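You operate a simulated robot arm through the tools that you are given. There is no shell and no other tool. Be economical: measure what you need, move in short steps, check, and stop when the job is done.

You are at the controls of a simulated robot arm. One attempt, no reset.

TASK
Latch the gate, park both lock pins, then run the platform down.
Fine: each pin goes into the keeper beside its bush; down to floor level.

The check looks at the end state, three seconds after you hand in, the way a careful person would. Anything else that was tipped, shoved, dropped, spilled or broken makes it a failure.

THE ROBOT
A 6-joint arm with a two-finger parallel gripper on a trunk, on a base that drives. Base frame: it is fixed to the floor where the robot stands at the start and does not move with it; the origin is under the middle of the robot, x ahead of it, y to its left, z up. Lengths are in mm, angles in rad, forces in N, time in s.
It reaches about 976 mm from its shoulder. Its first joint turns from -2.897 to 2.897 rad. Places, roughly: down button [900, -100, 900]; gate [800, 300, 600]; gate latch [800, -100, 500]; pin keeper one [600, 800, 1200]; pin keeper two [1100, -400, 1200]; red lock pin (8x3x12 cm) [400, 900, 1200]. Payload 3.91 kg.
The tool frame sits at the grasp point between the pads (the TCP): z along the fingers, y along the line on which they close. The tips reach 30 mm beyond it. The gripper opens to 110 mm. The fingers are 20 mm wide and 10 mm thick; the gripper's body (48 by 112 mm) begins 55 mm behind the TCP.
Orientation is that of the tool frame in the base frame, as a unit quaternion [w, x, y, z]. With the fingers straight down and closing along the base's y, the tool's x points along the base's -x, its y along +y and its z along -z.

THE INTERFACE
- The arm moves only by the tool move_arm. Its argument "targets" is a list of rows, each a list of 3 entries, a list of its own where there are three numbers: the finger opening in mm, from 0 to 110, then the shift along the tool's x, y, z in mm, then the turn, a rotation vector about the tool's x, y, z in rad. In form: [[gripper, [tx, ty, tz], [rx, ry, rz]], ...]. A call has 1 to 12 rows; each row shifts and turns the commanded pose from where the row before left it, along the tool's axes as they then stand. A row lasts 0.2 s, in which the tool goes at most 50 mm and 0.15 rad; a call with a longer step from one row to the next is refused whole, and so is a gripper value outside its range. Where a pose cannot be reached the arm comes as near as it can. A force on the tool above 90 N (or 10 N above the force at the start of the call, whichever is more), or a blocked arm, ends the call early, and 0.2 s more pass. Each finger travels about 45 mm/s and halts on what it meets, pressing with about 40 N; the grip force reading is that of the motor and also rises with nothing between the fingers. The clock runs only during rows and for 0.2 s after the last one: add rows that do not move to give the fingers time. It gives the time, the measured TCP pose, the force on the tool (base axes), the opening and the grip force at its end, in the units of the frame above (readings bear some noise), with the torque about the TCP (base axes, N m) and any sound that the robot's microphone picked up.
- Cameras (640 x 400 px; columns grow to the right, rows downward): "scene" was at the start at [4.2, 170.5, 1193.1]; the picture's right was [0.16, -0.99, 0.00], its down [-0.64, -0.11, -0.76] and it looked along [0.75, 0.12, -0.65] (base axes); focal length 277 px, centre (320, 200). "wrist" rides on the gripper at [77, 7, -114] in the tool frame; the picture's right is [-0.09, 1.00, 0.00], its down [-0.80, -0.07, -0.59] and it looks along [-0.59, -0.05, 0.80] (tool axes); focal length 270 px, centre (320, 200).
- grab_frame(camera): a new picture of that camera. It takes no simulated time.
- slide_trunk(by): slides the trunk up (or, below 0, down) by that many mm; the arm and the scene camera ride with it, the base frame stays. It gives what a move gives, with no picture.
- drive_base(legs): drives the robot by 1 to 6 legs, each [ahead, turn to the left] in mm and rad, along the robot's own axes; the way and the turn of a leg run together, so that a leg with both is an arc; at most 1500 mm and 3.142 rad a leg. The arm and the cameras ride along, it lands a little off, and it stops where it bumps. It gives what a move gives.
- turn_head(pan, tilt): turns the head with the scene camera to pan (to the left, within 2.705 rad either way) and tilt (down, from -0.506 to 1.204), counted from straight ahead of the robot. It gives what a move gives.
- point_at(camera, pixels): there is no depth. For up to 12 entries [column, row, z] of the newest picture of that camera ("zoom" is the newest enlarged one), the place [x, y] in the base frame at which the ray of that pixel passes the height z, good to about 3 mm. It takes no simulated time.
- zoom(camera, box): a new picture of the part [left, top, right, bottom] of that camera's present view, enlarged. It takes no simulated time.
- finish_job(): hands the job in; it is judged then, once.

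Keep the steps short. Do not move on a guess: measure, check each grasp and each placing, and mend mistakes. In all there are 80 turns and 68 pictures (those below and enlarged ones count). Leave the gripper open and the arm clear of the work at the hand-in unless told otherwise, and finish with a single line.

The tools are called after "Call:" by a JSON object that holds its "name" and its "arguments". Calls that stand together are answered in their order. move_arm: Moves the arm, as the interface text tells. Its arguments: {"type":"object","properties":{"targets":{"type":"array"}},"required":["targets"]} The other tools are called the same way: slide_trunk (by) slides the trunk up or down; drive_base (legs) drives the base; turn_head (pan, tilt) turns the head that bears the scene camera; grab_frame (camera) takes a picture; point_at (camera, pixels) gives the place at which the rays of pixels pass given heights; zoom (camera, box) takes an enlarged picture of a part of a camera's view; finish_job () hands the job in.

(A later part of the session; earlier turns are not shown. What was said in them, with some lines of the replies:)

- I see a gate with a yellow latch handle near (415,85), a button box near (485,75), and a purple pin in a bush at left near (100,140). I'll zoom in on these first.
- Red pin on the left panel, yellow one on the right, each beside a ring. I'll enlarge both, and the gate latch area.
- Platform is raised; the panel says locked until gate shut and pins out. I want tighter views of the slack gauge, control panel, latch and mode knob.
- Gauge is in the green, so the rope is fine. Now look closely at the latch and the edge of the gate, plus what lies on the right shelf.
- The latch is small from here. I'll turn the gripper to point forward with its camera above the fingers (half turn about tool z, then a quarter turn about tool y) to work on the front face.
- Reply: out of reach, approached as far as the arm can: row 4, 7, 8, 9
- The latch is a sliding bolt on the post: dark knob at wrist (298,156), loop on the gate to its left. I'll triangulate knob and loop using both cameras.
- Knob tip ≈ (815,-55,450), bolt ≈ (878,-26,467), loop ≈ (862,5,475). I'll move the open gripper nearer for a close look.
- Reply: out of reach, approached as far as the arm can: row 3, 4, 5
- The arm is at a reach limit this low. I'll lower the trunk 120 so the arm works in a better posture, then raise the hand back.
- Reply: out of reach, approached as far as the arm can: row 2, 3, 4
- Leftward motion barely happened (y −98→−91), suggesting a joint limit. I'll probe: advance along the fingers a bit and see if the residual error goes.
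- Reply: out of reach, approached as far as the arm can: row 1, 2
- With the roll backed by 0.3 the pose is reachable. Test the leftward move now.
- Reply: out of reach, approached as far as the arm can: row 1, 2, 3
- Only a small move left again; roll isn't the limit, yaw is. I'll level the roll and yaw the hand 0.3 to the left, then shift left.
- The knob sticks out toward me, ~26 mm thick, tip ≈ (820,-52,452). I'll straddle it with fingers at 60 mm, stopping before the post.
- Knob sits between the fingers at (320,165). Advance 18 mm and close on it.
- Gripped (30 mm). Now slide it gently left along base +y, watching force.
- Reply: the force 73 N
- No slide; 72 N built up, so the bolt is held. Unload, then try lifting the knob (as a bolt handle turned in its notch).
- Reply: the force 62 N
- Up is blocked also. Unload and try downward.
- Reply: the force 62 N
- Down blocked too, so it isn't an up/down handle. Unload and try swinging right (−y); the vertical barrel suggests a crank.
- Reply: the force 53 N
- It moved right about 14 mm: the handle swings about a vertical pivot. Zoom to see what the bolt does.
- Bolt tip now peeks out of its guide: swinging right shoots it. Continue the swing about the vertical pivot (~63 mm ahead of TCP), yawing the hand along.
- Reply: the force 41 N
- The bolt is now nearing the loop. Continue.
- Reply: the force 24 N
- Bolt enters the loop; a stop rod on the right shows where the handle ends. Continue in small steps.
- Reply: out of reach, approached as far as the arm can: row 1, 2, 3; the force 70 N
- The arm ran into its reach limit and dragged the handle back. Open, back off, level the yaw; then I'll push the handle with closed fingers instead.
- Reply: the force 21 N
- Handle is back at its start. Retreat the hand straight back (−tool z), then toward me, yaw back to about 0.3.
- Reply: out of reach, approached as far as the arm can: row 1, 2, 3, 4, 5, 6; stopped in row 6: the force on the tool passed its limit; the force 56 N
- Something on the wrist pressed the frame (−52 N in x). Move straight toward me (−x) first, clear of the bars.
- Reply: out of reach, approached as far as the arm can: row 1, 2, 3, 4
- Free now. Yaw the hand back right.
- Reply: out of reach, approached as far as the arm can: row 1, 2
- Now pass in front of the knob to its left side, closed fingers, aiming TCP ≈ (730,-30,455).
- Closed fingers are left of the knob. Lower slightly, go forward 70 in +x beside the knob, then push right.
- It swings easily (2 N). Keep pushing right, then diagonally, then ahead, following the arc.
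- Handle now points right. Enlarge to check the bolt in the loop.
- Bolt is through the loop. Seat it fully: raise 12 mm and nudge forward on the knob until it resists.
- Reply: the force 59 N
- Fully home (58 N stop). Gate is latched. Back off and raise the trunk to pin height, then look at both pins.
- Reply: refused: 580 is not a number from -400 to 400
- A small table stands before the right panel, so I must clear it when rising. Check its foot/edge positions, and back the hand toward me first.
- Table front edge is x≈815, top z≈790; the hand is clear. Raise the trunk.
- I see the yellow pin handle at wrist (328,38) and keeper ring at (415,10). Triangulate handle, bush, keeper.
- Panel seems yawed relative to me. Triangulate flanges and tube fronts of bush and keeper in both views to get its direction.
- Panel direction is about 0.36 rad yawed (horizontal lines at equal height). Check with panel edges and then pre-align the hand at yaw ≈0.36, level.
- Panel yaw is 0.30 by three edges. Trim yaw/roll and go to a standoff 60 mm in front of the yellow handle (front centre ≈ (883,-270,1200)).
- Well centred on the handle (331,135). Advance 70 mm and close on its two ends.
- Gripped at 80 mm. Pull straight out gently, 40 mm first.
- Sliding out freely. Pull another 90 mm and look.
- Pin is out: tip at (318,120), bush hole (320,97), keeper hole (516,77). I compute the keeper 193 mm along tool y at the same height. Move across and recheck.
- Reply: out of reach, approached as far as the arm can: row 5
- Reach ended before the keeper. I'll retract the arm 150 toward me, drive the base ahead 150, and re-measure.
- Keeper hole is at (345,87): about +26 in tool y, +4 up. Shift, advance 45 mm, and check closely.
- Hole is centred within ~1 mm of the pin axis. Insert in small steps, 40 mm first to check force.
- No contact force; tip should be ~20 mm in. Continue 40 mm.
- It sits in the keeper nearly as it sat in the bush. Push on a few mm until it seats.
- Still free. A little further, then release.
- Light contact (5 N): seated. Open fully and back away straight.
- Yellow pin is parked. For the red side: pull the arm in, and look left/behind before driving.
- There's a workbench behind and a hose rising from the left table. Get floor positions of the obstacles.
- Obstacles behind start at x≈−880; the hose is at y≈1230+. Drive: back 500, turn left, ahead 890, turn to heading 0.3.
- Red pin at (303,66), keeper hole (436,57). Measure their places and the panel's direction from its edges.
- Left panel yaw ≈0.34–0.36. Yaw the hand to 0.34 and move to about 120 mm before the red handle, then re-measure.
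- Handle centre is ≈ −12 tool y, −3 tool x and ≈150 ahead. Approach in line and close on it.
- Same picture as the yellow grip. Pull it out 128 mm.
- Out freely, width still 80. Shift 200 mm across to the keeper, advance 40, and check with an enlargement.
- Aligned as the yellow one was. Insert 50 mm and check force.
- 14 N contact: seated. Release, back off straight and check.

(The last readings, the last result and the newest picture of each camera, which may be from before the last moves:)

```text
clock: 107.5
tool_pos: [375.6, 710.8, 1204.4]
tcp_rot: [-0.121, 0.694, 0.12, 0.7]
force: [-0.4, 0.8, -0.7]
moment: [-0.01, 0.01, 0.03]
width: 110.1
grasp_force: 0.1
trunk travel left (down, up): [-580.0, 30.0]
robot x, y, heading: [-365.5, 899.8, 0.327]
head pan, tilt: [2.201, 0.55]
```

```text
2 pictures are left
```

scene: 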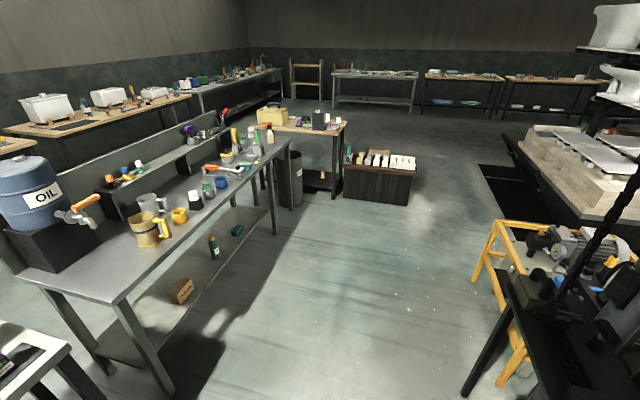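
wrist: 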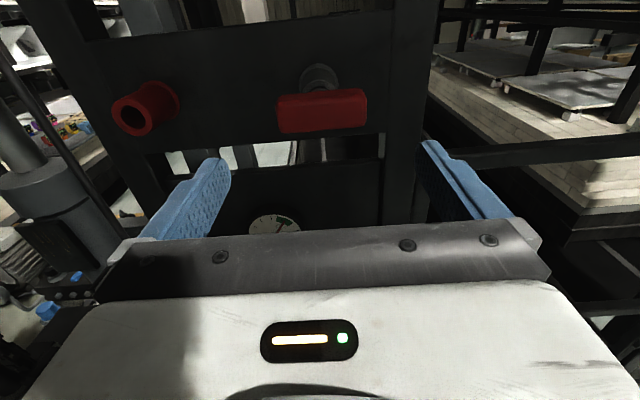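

Red pin is parked in its keeper. Pull the arm in and drive back to in front of the button box by the same route.

Call:
{"name": "move_arm", "arguments": {"targets": [[80, [0, -8, -40], [0, 0, 0]], [50, [0, -15, -40], [0, 0, 0]], [20, [0, -20, -40], [0, 0, 0]], [0, [0, -20, -40], [0, 0, 0]], [0, [0, -20, -40], [0, 0, 0]], [0, [0, 0, 0], [0, 0, 0]]]}}

Call:
{"name": "drive_base", "arguments": {"legs": [[0, 1.243], [-893, 0], [0, -1.57], [365, 0]]}}

Call:
{"name": "slide_trunk", "arguments": {"by": -262}}

Call:
{"name": "turn_head", "arguments": {"pan": -0.35, "tilt": 0.15}}

```text
clock: 108.8
tool_pos: [157.9, 720.7, 1205.2]
tcp_rot: [-0.121, 0.694, 0.12, 0.7]
force: [0.2, 0.9, 0.4]
moment: [-0.01, 0.0, 0.0]
width: 0.0
grasp_force: 10.6
trunk travel left (down, up): [-580.0, 30.0]
robot x, y, heading: [-366.6, 891.1, 0.322]
head pan, tilt: [2.201, 0.55]
```

```text
clock: 122.4
tool_pos: [471.3, -290.3, 1206.6]
tcp_rot: [-0.022, 0.704, 0.021, 0.71]
force: [1.1, -0.7, -0.3]
moment: [0.01, 0.0, 0.0]
width: 0.1
grasp_force: 38.2
trunk travel left (down, up): [-580.0, 30.0]
robot x, y, heading: [15.5, 17.5, 0.054]
head pan, tilt: [2.201, 0.55]
```

```text
clock: 125.0
tool_pos: [470.2, -291.4, 945.2]
tcp_rot: [-0.021, 0.703, 0.02, 0.71]
force: [-0.2, -1.0, 0.0]
moment: [0.0, -0.04, -0.02]
width: 0.2
grasp_force: 37.7
trunk travel left (down, up): [-318.0, 292.0]
robot x, y, heading: [16.6, 13.7, 0.052]
head pan, tilt: [2.201, 0.55]
```

```text
clock: 127.3
tool_pos: [469.6, -290.1, 943.6]
tcp_rot: [-0.022, 0.704, 0.021, 0.71]
force: [0.1, 0.2, -0.2]
moment: [-0.01, 0.03, 0.01]
width: 0.0
grasp_force: 37.6
trunk travel left (down, up): [-318.0, 292.0]
robot x, y, heading: [15.6, 17.5, 0.051]
head pan, tilt: [-0.351, 0.15]
```

Hand at (470,-290,944), level. DOWN button triangulates to ≈(886,-151,939). Yaw to 0.35 and go to 90 mm before it; picture to correct the aim.

Call:
{"name": "move_arm", "arguments": {"targets": [[0, [0, 0, 0], [0.145, 0, 0]], [0, [0, 0, 0], [0.145, 0, 0]], [0, [0, 1.6, 43], [0, 0, 0]], [0, [0, 1.6, 43], [0, 0, 0]], [0, [0, 1.6, 43], [0, 0, 0]], [0, [0, 1.6, 43], [0, 0, 0]], [0, [0, 1.6, 43], [0, 0, 0]], [0, [0, 1.6, 43], [0, 0, 0]], [0, [0, 1.6, 43], [0, 0, 0]], [0, [0, 1.6, 43], [0, 0, 0]], [0, [0, 0, 0], [0, 0, 0]]]}}

Call:
{"name": "grab_frame", "arguments": {"camera": "wrist"}}

```text
clock: 129.7
tool_pos: [797.3, -182.5, 947.5]
tcp_rot: [-0.123, 0.693, 0.123, 0.699]
force: [0.8, -0.1, 0.1]
moment: [0.02, -0.01, -0.01]
width: 0.0
grasp_force: 38.0
trunk travel left (down, up): [-318.0, 292.0]
robot x, y, heading: [15.7, 16.7, 0.055]
head pan, tilt: [-0.351, 0.15]
```

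```text
1 pictures are left
```

wrist: 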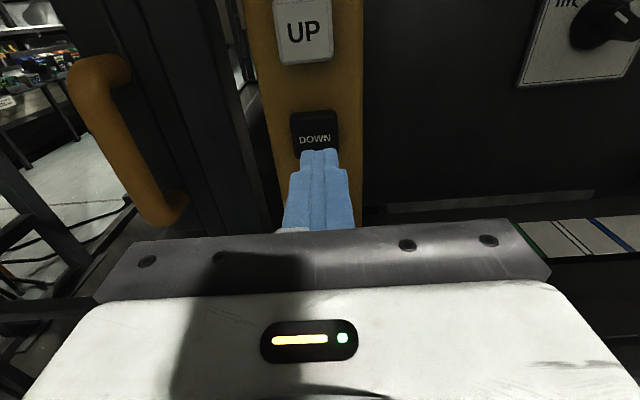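

Finger tip is just under DOWN; the button is 9 mm lower and 5 mm left in tool terms. Correct and press forward in small steps.

Call:
{"name": "move_arm", "arguments": {"targets": [[0, [-9, -5, 0], [0, 0, 0]], [0, [0, 0, 20], [0, 0, 0]], [0, [0, 0, 20], [0, 0, 0]], [0, [0, 0, 10], [0, 0, 0]], [0, [0, 0, 4], [0, 0, 0]], [0, [0, 0, 4], [0, 0, 0]], [0, [0, 0, 3], [0, 0, 0]], [0, [0, 0, 0], [0, 0, 0]]]}}

```text
clock: 131.5
tool_pos: [849.2, -159.3, 938.0]
tcp_rot: [-0.123, 0.694, 0.123, 0.698]
force: [-46.8, -3.4, -13.2]
moment: [-0.35, 0.7, 0.5]
width: 0.0
grasp_force: 37.7
trunk travel left (down, up): [-318.0, 292.0]
robot x, y, heading: [15.6, 16.4, 0.051]
head pan, tilt: [-0.351, 0.15]
heard: click
```

Click, 47 N: pressed. Hold and listen.

Call:
{"name": "move_arm", "arguments": {"targets": [[0, [0, 0, 0], [0, 0, 0]], [0, [0, 0, 0], [0, 0, 0]], [0, [0, 0, 0], [0, 0, 0]], [0, [0, 0, 0], [0, 0, 0]], [0, [0, 0, 0], [0, 0, 0]], [0, [0, 0, 0], [0, 0, 0]], [0, [0, 0, 0], [0, 0, 0]], [0, [0, 0, 0], [0, 0, 0]], [0, [0, 0, 0], [0, 0, 0]], [0, [0, 0, 0], [0, 0, 0]], [0, [0, 0, 0], [0, 0, 0]], [0, [0, 0, 0], [0, 0, 0]]]}}

Call:
{"name": "move_arm", "arguments": {"targets": [[0, [0, 0, 0], [0, 0, 0]], [0, [0, 0, 0], [0, 0, 0]], [0, [0, 0, 0], [0, 0, 0]], [0, [0, 0, 0], [0, 0, 0]], [0, [0, 0, 0], [0, 0, 0]], [0, [0, 0, 0], [0, 0, 0]], [0, [0, 0, 0], [0, 0, 0]], [0, [0, 0, 0], [0, 0, 0]], [0, [0, 0, 0], [0, 0, 0]], [0, [0, 0, 0], [0, 0, 0]], [0, [0, 0, 0], [0, 0, 0]], [0, [0, 0, 0], [0, 0, 0]]]}}

Call:
{"name": "move_arm", "arguments": {"targets": [[0, [0, 0, 0], [0, 0, 0]], [0, [0, 0, 0], [0, 0, 0]], [0, [0, 0, 0], [0, 0, 0]], [0, [0, 0, 0], [0, 0, 0]], [0, [0, 0, 0], [0, 0, 0]], [0, [0, 0, 0], [0, 0, 0]], [0, [0, 0, 0], [0, 0, 0]], [0, [0, 0, 0], [0, 0, 0]], [0, [0, 0, 0], [0, 0, 0]], [0, [0, 0, 0], [0, 0, 0]], [0, [0, 0, 0], [0, 0, 0]], [0, [0, 0, 0], [0, 0, 0]]]}}

Call:
{"name": "move_arm", "arguments": {"targets": [[0, [0, 0, 0], [0, 0, 0]], [0, [0, 0, 0], [0, 0, 0]], [0, [0, 0, 0], [0, 0, 0]], [0, [0, 0, 0], [0, 0, 0]], [0, [0, 0, 0], [0, 0, 0]], [0, [0, 0, 0], [0, 0, 0]], [0, [0, 0, 0], [0, 0, 0]], [0, [0, 0, 0], [0, 0, 0]], [0, [0, 0, 0], [0, 0, 0]], [0, [0, 0, 0], [0, 0, 0]], [0, [0, 0, 0], [0, 0, 0]], [0, [0, 0, 0], [0, 0, 0]]]}}

```text
clock: 134.1
tool_pos: [849.2, -160.2, 938.9]
tcp_rot: [-0.125, 0.693, 0.123, 0.699]
force: [-53.5, -10.1, -19.5]
moment: [-0.26, 1.02, 0.4]
width: 0.0
grasp_force: 37.6
trunk travel left (down, up): [-318.0, 292.0]
robot x, y, heading: [15.5, 18.3, 0.051]
head pan, tilt: [-0.351, 0.15]
```

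```text
clock: 136.7
tool_pos: [848.4, -160.4, 940.2]
tcp_rot: [-0.125, 0.693, 0.123, 0.699]
force: [-53.0, -11.9, -18.7]
moment: [-0.28, 0.99, 0.32]
width: 0.1
grasp_force: 38.2
trunk travel left (down, up): [-318.0, 292.0]
robot x, y, heading: [17.3, 17.0, 0.052]
head pan, tilt: [-0.351, 0.15]
```

```text
clock: 139.3
tool_pos: [849.0, -159.3, 940.0]
tcp_rot: [-0.124, 0.693, 0.122, 0.699]
force: [-52.6, -13.0, -18.7]
moment: [-0.27, 0.98, 0.34]
width: 0.1
grasp_force: 37.5
trunk travel left (down, up): [-318.0, 292.0]
robot x, y, heading: [15.4, 16.4, 0.057]
head pan, tilt: [-0.351, 0.15]
```

```text
clock: 141.9
tool_pos: [848.7, -159.7, 939.6]
tcp_rot: [-0.124, 0.693, 0.122, 0.699]
force: [-51.8, -12.0, -17.0]
moment: [-0.27, 0.95, 0.29]
width: 0.0
grasp_force: 37.5
trunk travel left (down, up): [-318.0, 292.0]
robot x, y, heading: [17.5, 15.2, 0.054]
head pan, tilt: [-0.351, 0.15]
```

10 s held, no further sound. Use the last picture with the head centred to see platform, lamps and mode knob.

Call:
{"name": "turn_head", "arguments": {"pan": 0.0, "tilt": 0.25}}

Call:
{"name": "grab_frame", "arguments": {"camera": "scene"}}

```text
clock: 142.8
tool_pos: [849.1, -159.1, 938.5]
tcp_rot: [-0.124, 0.693, 0.122, 0.699]
force: [-52.0, -12.7, -17.1]
moment: [-0.27, 0.97, 0.29]
width: 0.1
grasp_force: 38.1
trunk travel left (down, up): [-318.0, 292.0]
robot x, y, heading: [12.4, 16.4, 0.052]
head pan, tilt: [0.0, 0.25]
```

```text
0 pictures are left
```

scene: 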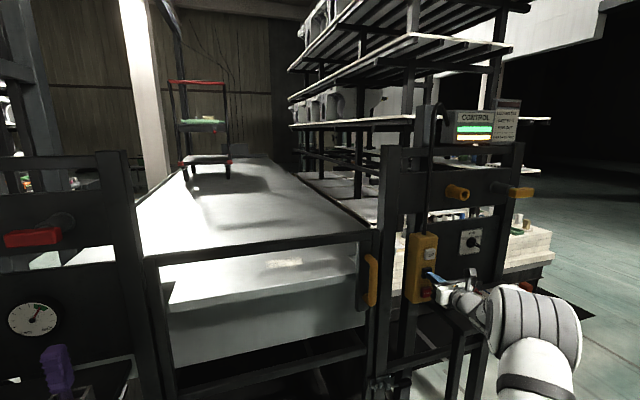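

It works: amber lamp on, the platform with its cart is coming down (~80 mm/s; deck at ≈760). Keep holding, listening for arrival.

Call:
{"name": "move_arm", "arguments": {"targets": [[0, [0, 0, 0], [0, 0, 0]], [0, [0, 0, 0], [0, 0, 0]], [0, [0, 0, 0], [0, 0, 0]], [0, [0, 0, 0], [0, 0, 0]], [0, [0, 0, 0], [0, 0, 0]], [0, [0, 0, 0], [0, 0, 0]], [0, [0, 0, 0], [0, 0, 0]], [0, [0, 0, 0], [0, 0, 0]], [0, [0, 0, 0], [0, 0, 0]], [0, [0, 0, 0], [0, 0, 0]], [0, [0, 0, 0], [0, 0, 0]], [0, [0, 0, 0], [0, 0, 0]]]}}

Call:
{"name": "move_arm", "arguments": {"targets": [[0, [0, 0, 0], [0, 0, 0]], [0, [0, 0, 0], [0, 0, 0]], [0, [0, 0, 0], [0, 0, 0]], [0, [0, 0, 0], [0, 0, 0]], [0, [0, 0, 0], [0, 0, 0]], [0, [0, 0, 0], [0, 0, 0]], [0, [0, 0, 0], [0, 0, 0]], [0, [0, 0, 0], [0, 0, 0]], [0, [0, 0, 0], [0, 0, 0]], [0, [0, 0, 0], [0, 0, 0]], [0, [0, 0, 0], [0, 0, 0]], [0, [0, 0, 0], [0, 0, 0]]]}}

Call:
{"name": "move_arm", "arguments": {"targets": [[0, [0, 0, 0], [0, 0, 0]], [0, [0, 0, 0], [0, 0, 0]], [0, [0, 0, 0], [0, 0, 0]], [0, [0, 0, 0], [0, 0, 0]], [0, [0, 0, 0], [0, 0, 0]], [0, [0, 0, 0], [0, 0, 0]], [0, [0, 0, 0], [0, 0, 0]], [0, [0, 0, 0], [0, 0, 0]], [0, [0, 0, 0], [0, 0, 0]], [0, [0, 0, 0], [0, 0, 0]], [0, [0, 0, 0], [0, 0, 0]], [0, [0, 0, 0], [0, 0, 0]]]}}

```text
clock: 145.4
tool_pos: [848.4, -160.0, 940.3]
tcp_rot: [-0.123, 0.693, 0.122, 0.7]
force: [-51.9, -12.3, -17.7]
moment: [-0.3, 0.93, 0.28]
width: 0.2
grasp_force: 38.0
trunk travel left (down, up): [-318.0, 292.0]
robot x, y, heading: [15.1, 17.2, 0.054]
head pan, tilt: [0.0, 0.25]
```

```text
clock: 148.0
tool_pos: [849.0, -159.6, 939.9]
tcp_rot: [-0.124, 0.693, 0.123, 0.699]
force: [-51.3, -11.8, -16.4]
moment: [-0.26, 0.89, 0.25]
width: 0.2
grasp_force: 37.3
trunk travel left (down, up): [-318.0, 292.0]
robot x, y, heading: [17.8, 19.1, 0.054]
head pan, tilt: [0.0, 0.25]
```

```text
clock: 150.6
tool_pos: [849.1, -159.4, 938.9]
tcp_rot: [-0.124, 0.693, 0.122, 0.7]
force: [-50.6, -12.5, -17.4]
moment: [-0.23, 0.95, 0.28]
width: 0.2
grasp_force: 38.5
trunk travel left (down, up): [-318.0, 292.0]
robot x, y, heading: [15.0, 19.9, 0.059]
head pan, tilt: [0.0, 0.25]
5 turns are left
```

No arrival sound yet; keep holding.

Call:
{"name": "move_arm", "arguments": {"targets": [[0, [0, 0, 0], [0, 0, 0]], [0, [0, 0, 0], [0, 0, 0]], [0, [0, 0, 0], [0, 0, 0]], [0, [0, 0, 0], [0, 0, 0]], [0, [0, 0, 0], [0, 0, 0]], [0, [0, 0, 0], [0, 0, 0]], [0, [0, 0, 0], [0, 0, 0]], [0, [0, 0, 0], [0, 0, 0]], [0, [0, 0, 0], [0, 0, 0]], [0, [0, 0, 0], [0, 0, 0]], [0, [0, 0, 0], [0, 0, 0]], [0, [0, 0, 0], [0, 0, 0]]]}}

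Call:
{"name": "move_arm", "arguments": {"targets": [[0, [0, 0, 0], [0, 0, 0]], [0, [0, 0, 0], [0, 0, 0]], [0, [0, 0, 0], [0, 0, 0]], [0, [0, 0, 0], [0, 0, 0]], [0, [0, 0, 0], [0, 0, 0]], [0, [0, 0, 0], [0, 0, 0]], [0, [0, 0, 0], [0, 0, 0]], [0, [0, 0, 0], [0, 0, 0]], [0, [0, 0, 0], [0, 0, 0]], [0, [0, 0, 0], [0, 0, 0]], [0, [0, 0, 0], [0, 0, 0]], [0, [0, 0, 0], [0, 0, 0]]]}}

Call:
{"name": "move_arm", "arguments": {"targets": [[0, [0, 0, 0], [0, 0, 0]], [0, [0, 0, 0], [0, 0, 0]], [0, [0, 0, 0], [0, 0, 0]], [0, [0, 0, 0], [0, 0, 0]], [0, [0, 0, 0], [0, 0, 0]], [0, [0, 0, 0], [0, 0, 0]], [0, [0, 0, 0], [0, 0, 0]], [0, [0, 0, 0], [0, 0, 0]], [0, [0, 0, 0], [0, 0, 0]], [0, [0, 0, 0], [0, 0, 0]], [0, [0, 0, 0], [0, 0, 0]], [0, [0, 0, 0], [0, 0, 0]]]}}

Call:
{"name": "move_arm", "arguments": {"targets": [[0, [0, 0, 0], [0, 0, 0]], [0, [0, 0, 0], [0, 0, 0]], [0, [0, 0, 0], [0, 0, 0]], [0, [0, 0, 0], [0, 0, 0]], [0, [0, 0, 0], [0, 0, 0]], [0, [0, 0, 0], [0, 0, 0]], [0, [0, 0, 0], [0, 0, 0]], [0, [0, 0, 0], [0, 0, 0]], [0, [0, 0, 0], [0, 0, 0]], [0, [0, 0, 0], [0, 0, 0]], [0, [0, 0, 0], [0, 0, 0]], [0, [0, 0, 0], [0, 0, 0]]]}}

```text
clock: 153.2
tool_pos: [850.1, -159.7, 939.4]
tcp_rot: [-0.124, 0.692, 0.123, 0.7]
force: [-50.4, -13.2, -15.1]
moment: [-0.27, 0.88, 0.27]
width: 0.0
grasp_force: 38.0
trunk travel left (down, up): [-318.0, 292.0]
robot x, y, heading: [14.0, 17.2, 0.056]
head pan, tilt: [0.0, 0.25]
```

```text
clock: 155.8
tool_pos: [849.1, -160.5, 940.6]
tcp_rot: [-0.124, 0.693, 0.122, 0.7]
force: [-49.7, -12.4, -14.4]
moment: [-0.25, 0.92, 0.3]
width: 0.0
grasp_force: 38.3
trunk travel left (down, up): [-318.0, 292.0]
robot x, y, heading: [8.7, 22.5, 0.061]
head pan, tilt: [0.0, 0.25]
```

```text
clock: 158.4
tool_pos: [848.9, -160.4, 940.8]
tcp_rot: [-0.123, 0.692, 0.122, 0.7]
force: [-50.5, -13.5, -14.6]
moment: [-0.29, 0.88, 0.23]
width: 0.1
grasp_force: 37.8
trunk travel left (down, up): [-318.0, 292.0]
robot x, y, heading: [14.1, 14.5, 0.056]
head pan, tilt: [0.0, 0.25]
```

```text
clock: 161.0
tool_pos: [847.8, -160.2, 940.2]
tcp_rot: [-0.124, 0.693, 0.123, 0.7]
force: [-50.4, -13.2, -14.2]
moment: [-0.23, 0.83, 0.23]
width: 0.0
grasp_force: 37.8
trunk travel left (down, up): [-318.0, 292.0]
robot x, y, heading: [10.6, 19.6, 0.053]
head pan, tilt: [0.0, 0.25]
4 turns are left
```

30 s held. A further 10 s for margin, then back off, open and hand in.

Call:
{"name": "move_arm", "arguments": {"targets": [[0, [0, 0, 0], [0, 0, 0]], [0, [0, 0, 0], [0, 0, 0]], [0, [0, 0, 0], [0, 0, 0]], [0, [0, 0, 0], [0, 0, 0]], [0, [0, 0, 0], [0, 0, 0]], [0, [0, 0, 0], [0, 0, 0]], [0, [0, 0, 0], [0, 0, 0]], [0, [0, 0, 0], [0, 0, 0]], [0, [0, 0, 0], [0, 0, 0]], [0, [0, 0, 0], [0, 0, 0]], [0, [0, 0, 0], [0, 0, 0]], [0, [0, 0, 0], [0, 0, 0]]]}}

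Call:
{"name": "move_arm", "arguments": {"targets": [[0, [0, 0, 0], [0, 0, 0]], [0, [0, 0, 0], [0, 0, 0]], [0, [0, 0, 0], [0, 0, 0]], [0, [0, 0, 0], [0, 0, 0]], [0, [0, 0, 0], [0, 0, 0]], [0, [0, 0, 0], [0, 0, 0]], [0, [0, 0, 0], [0, 0, 0]], [0, [0, 0, 0], [0, 0, 0]], [0, [0, 0, 0], [0, 0, 0]], [0, [0, 0, 0], [0, 0, 0]], [0, [0, 0, 0], [0, 0, 0]], [0, [0, 0, 0], [0, 0, 0]]]}}

Call:
{"name": "move_arm", "arguments": {"targets": [[0, [0, 0, 0], [0, 0, 0]], [0, [0, 0, 0], [0, 0, 0]], [0, [0, 0, 0], [0, 0, 0]], [0, [0, 0, 0], [0, 0, 0]], [0, [0, 0, 0], [0, 0, 0]], [0, [0, 0, 0], [0, 0, 0]], [0, [0, 0, 0], [0, 0, 0]], [0, [0, 0, 0], [0, 0, 0]], [0, [0, 0, 0], [0, 0, 0]], [0, [0, 0, 0], [0, 0, 0]], [0, [0, 0, 0], [0, 0, 0]], [0, [0, 0, 0], [0, 0, 0]]]}}

Call:
{"name": "move_arm", "arguments": {"targets": [[0, [0, 0, -15], [0, 0, 0]], [0, [0, 0, -40], [0, 0, 0]], [0, [0, 0, -40], [0, 0, 0]], [0, [0, 0, -40], [0, 0, 0]], [30, [0, 0, -40], [0, 0, 0]], [60, [0, 0, -40], [0, 0, 0]], [90, [0, 0, 0], [0, 0, 0]], [110, [0, 0, 0], [0, 0, 0]], [110, [0, 0, 0], [0, 0, 0]], [110, [0, 0, 0], [0, 0, 0]]]}}

```text
clock: 163.6
tool_pos: [848.2, -159.7, 939.6]
tcp_rot: [-0.124, 0.693, 0.122, 0.7]
force: [-49.5, -12.8, -13.9]
moment: [-0.24, 0.84, 0.25]
width: 0.3
grasp_force: 37.9
trunk travel left (down, up): [-318.0, 292.0]
robot x, y, heading: [15.1, 17.3, 0.054]
head pan, tilt: [0.0, 0.25]
```

```text
clock: 166.2
tool_pos: [849.6, -160.0, 940.5]
tcp_rot: [-0.123, 0.693, 0.122, 0.7]
force: [-49.2, -13.8, -13.5]
moment: [-0.31, 0.84, 0.24]
width: 0.0
grasp_force: 37.5
trunk travel left (down, up): [-318.0, 292.0]
robot x, y, heading: [14.7, 18.1, 0.058]
head pan, tilt: [0.0, 0.25]
```

```text
clock: 168.8
tool_pos: [848.3, -160.1, 940.7]
tcp_rot: [-0.125, 0.693, 0.123, 0.7]
force: [-50.4, -14.1, -13.6]
moment: [-0.25, 0.85, 0.23]
width: 0.1
grasp_force: 37.7
trunk travel left (down, up): [-318.0, 292.0]
robot x, y, heading: [16.4, 16.9, 0.052]
head pan, tilt: [0.0, 0.25]
```

```text
clock: 171.0
tool_pos: [651.4, -235.1, 934.9]
tcp_rot: [-0.124, 0.693, 0.124, 0.7]
force: [-0.2, -0.3, 1.0]
moment: [0.02, -0.02, 0.01]
width: 110.1
grasp_force: 0.1
trunk travel left (down, up): [-318.0, 292.0]
robot x, y, heading: [13.3, 18.4, 0.056]
head pan, tilt: [0.0, 0.25]
3 turns are left
```

The arm is clear and the gripper is open, so I'm handing in.

Call:
{"name": "finish_job", "arguments": {}}

```text
The job is handed in.
```

Gate latched and both pins parked in their keepers (all three checked in pictures); DOWN held about 37 s and the platform seen descending, but its arrival at floor level was not seen because the pictures had run out.
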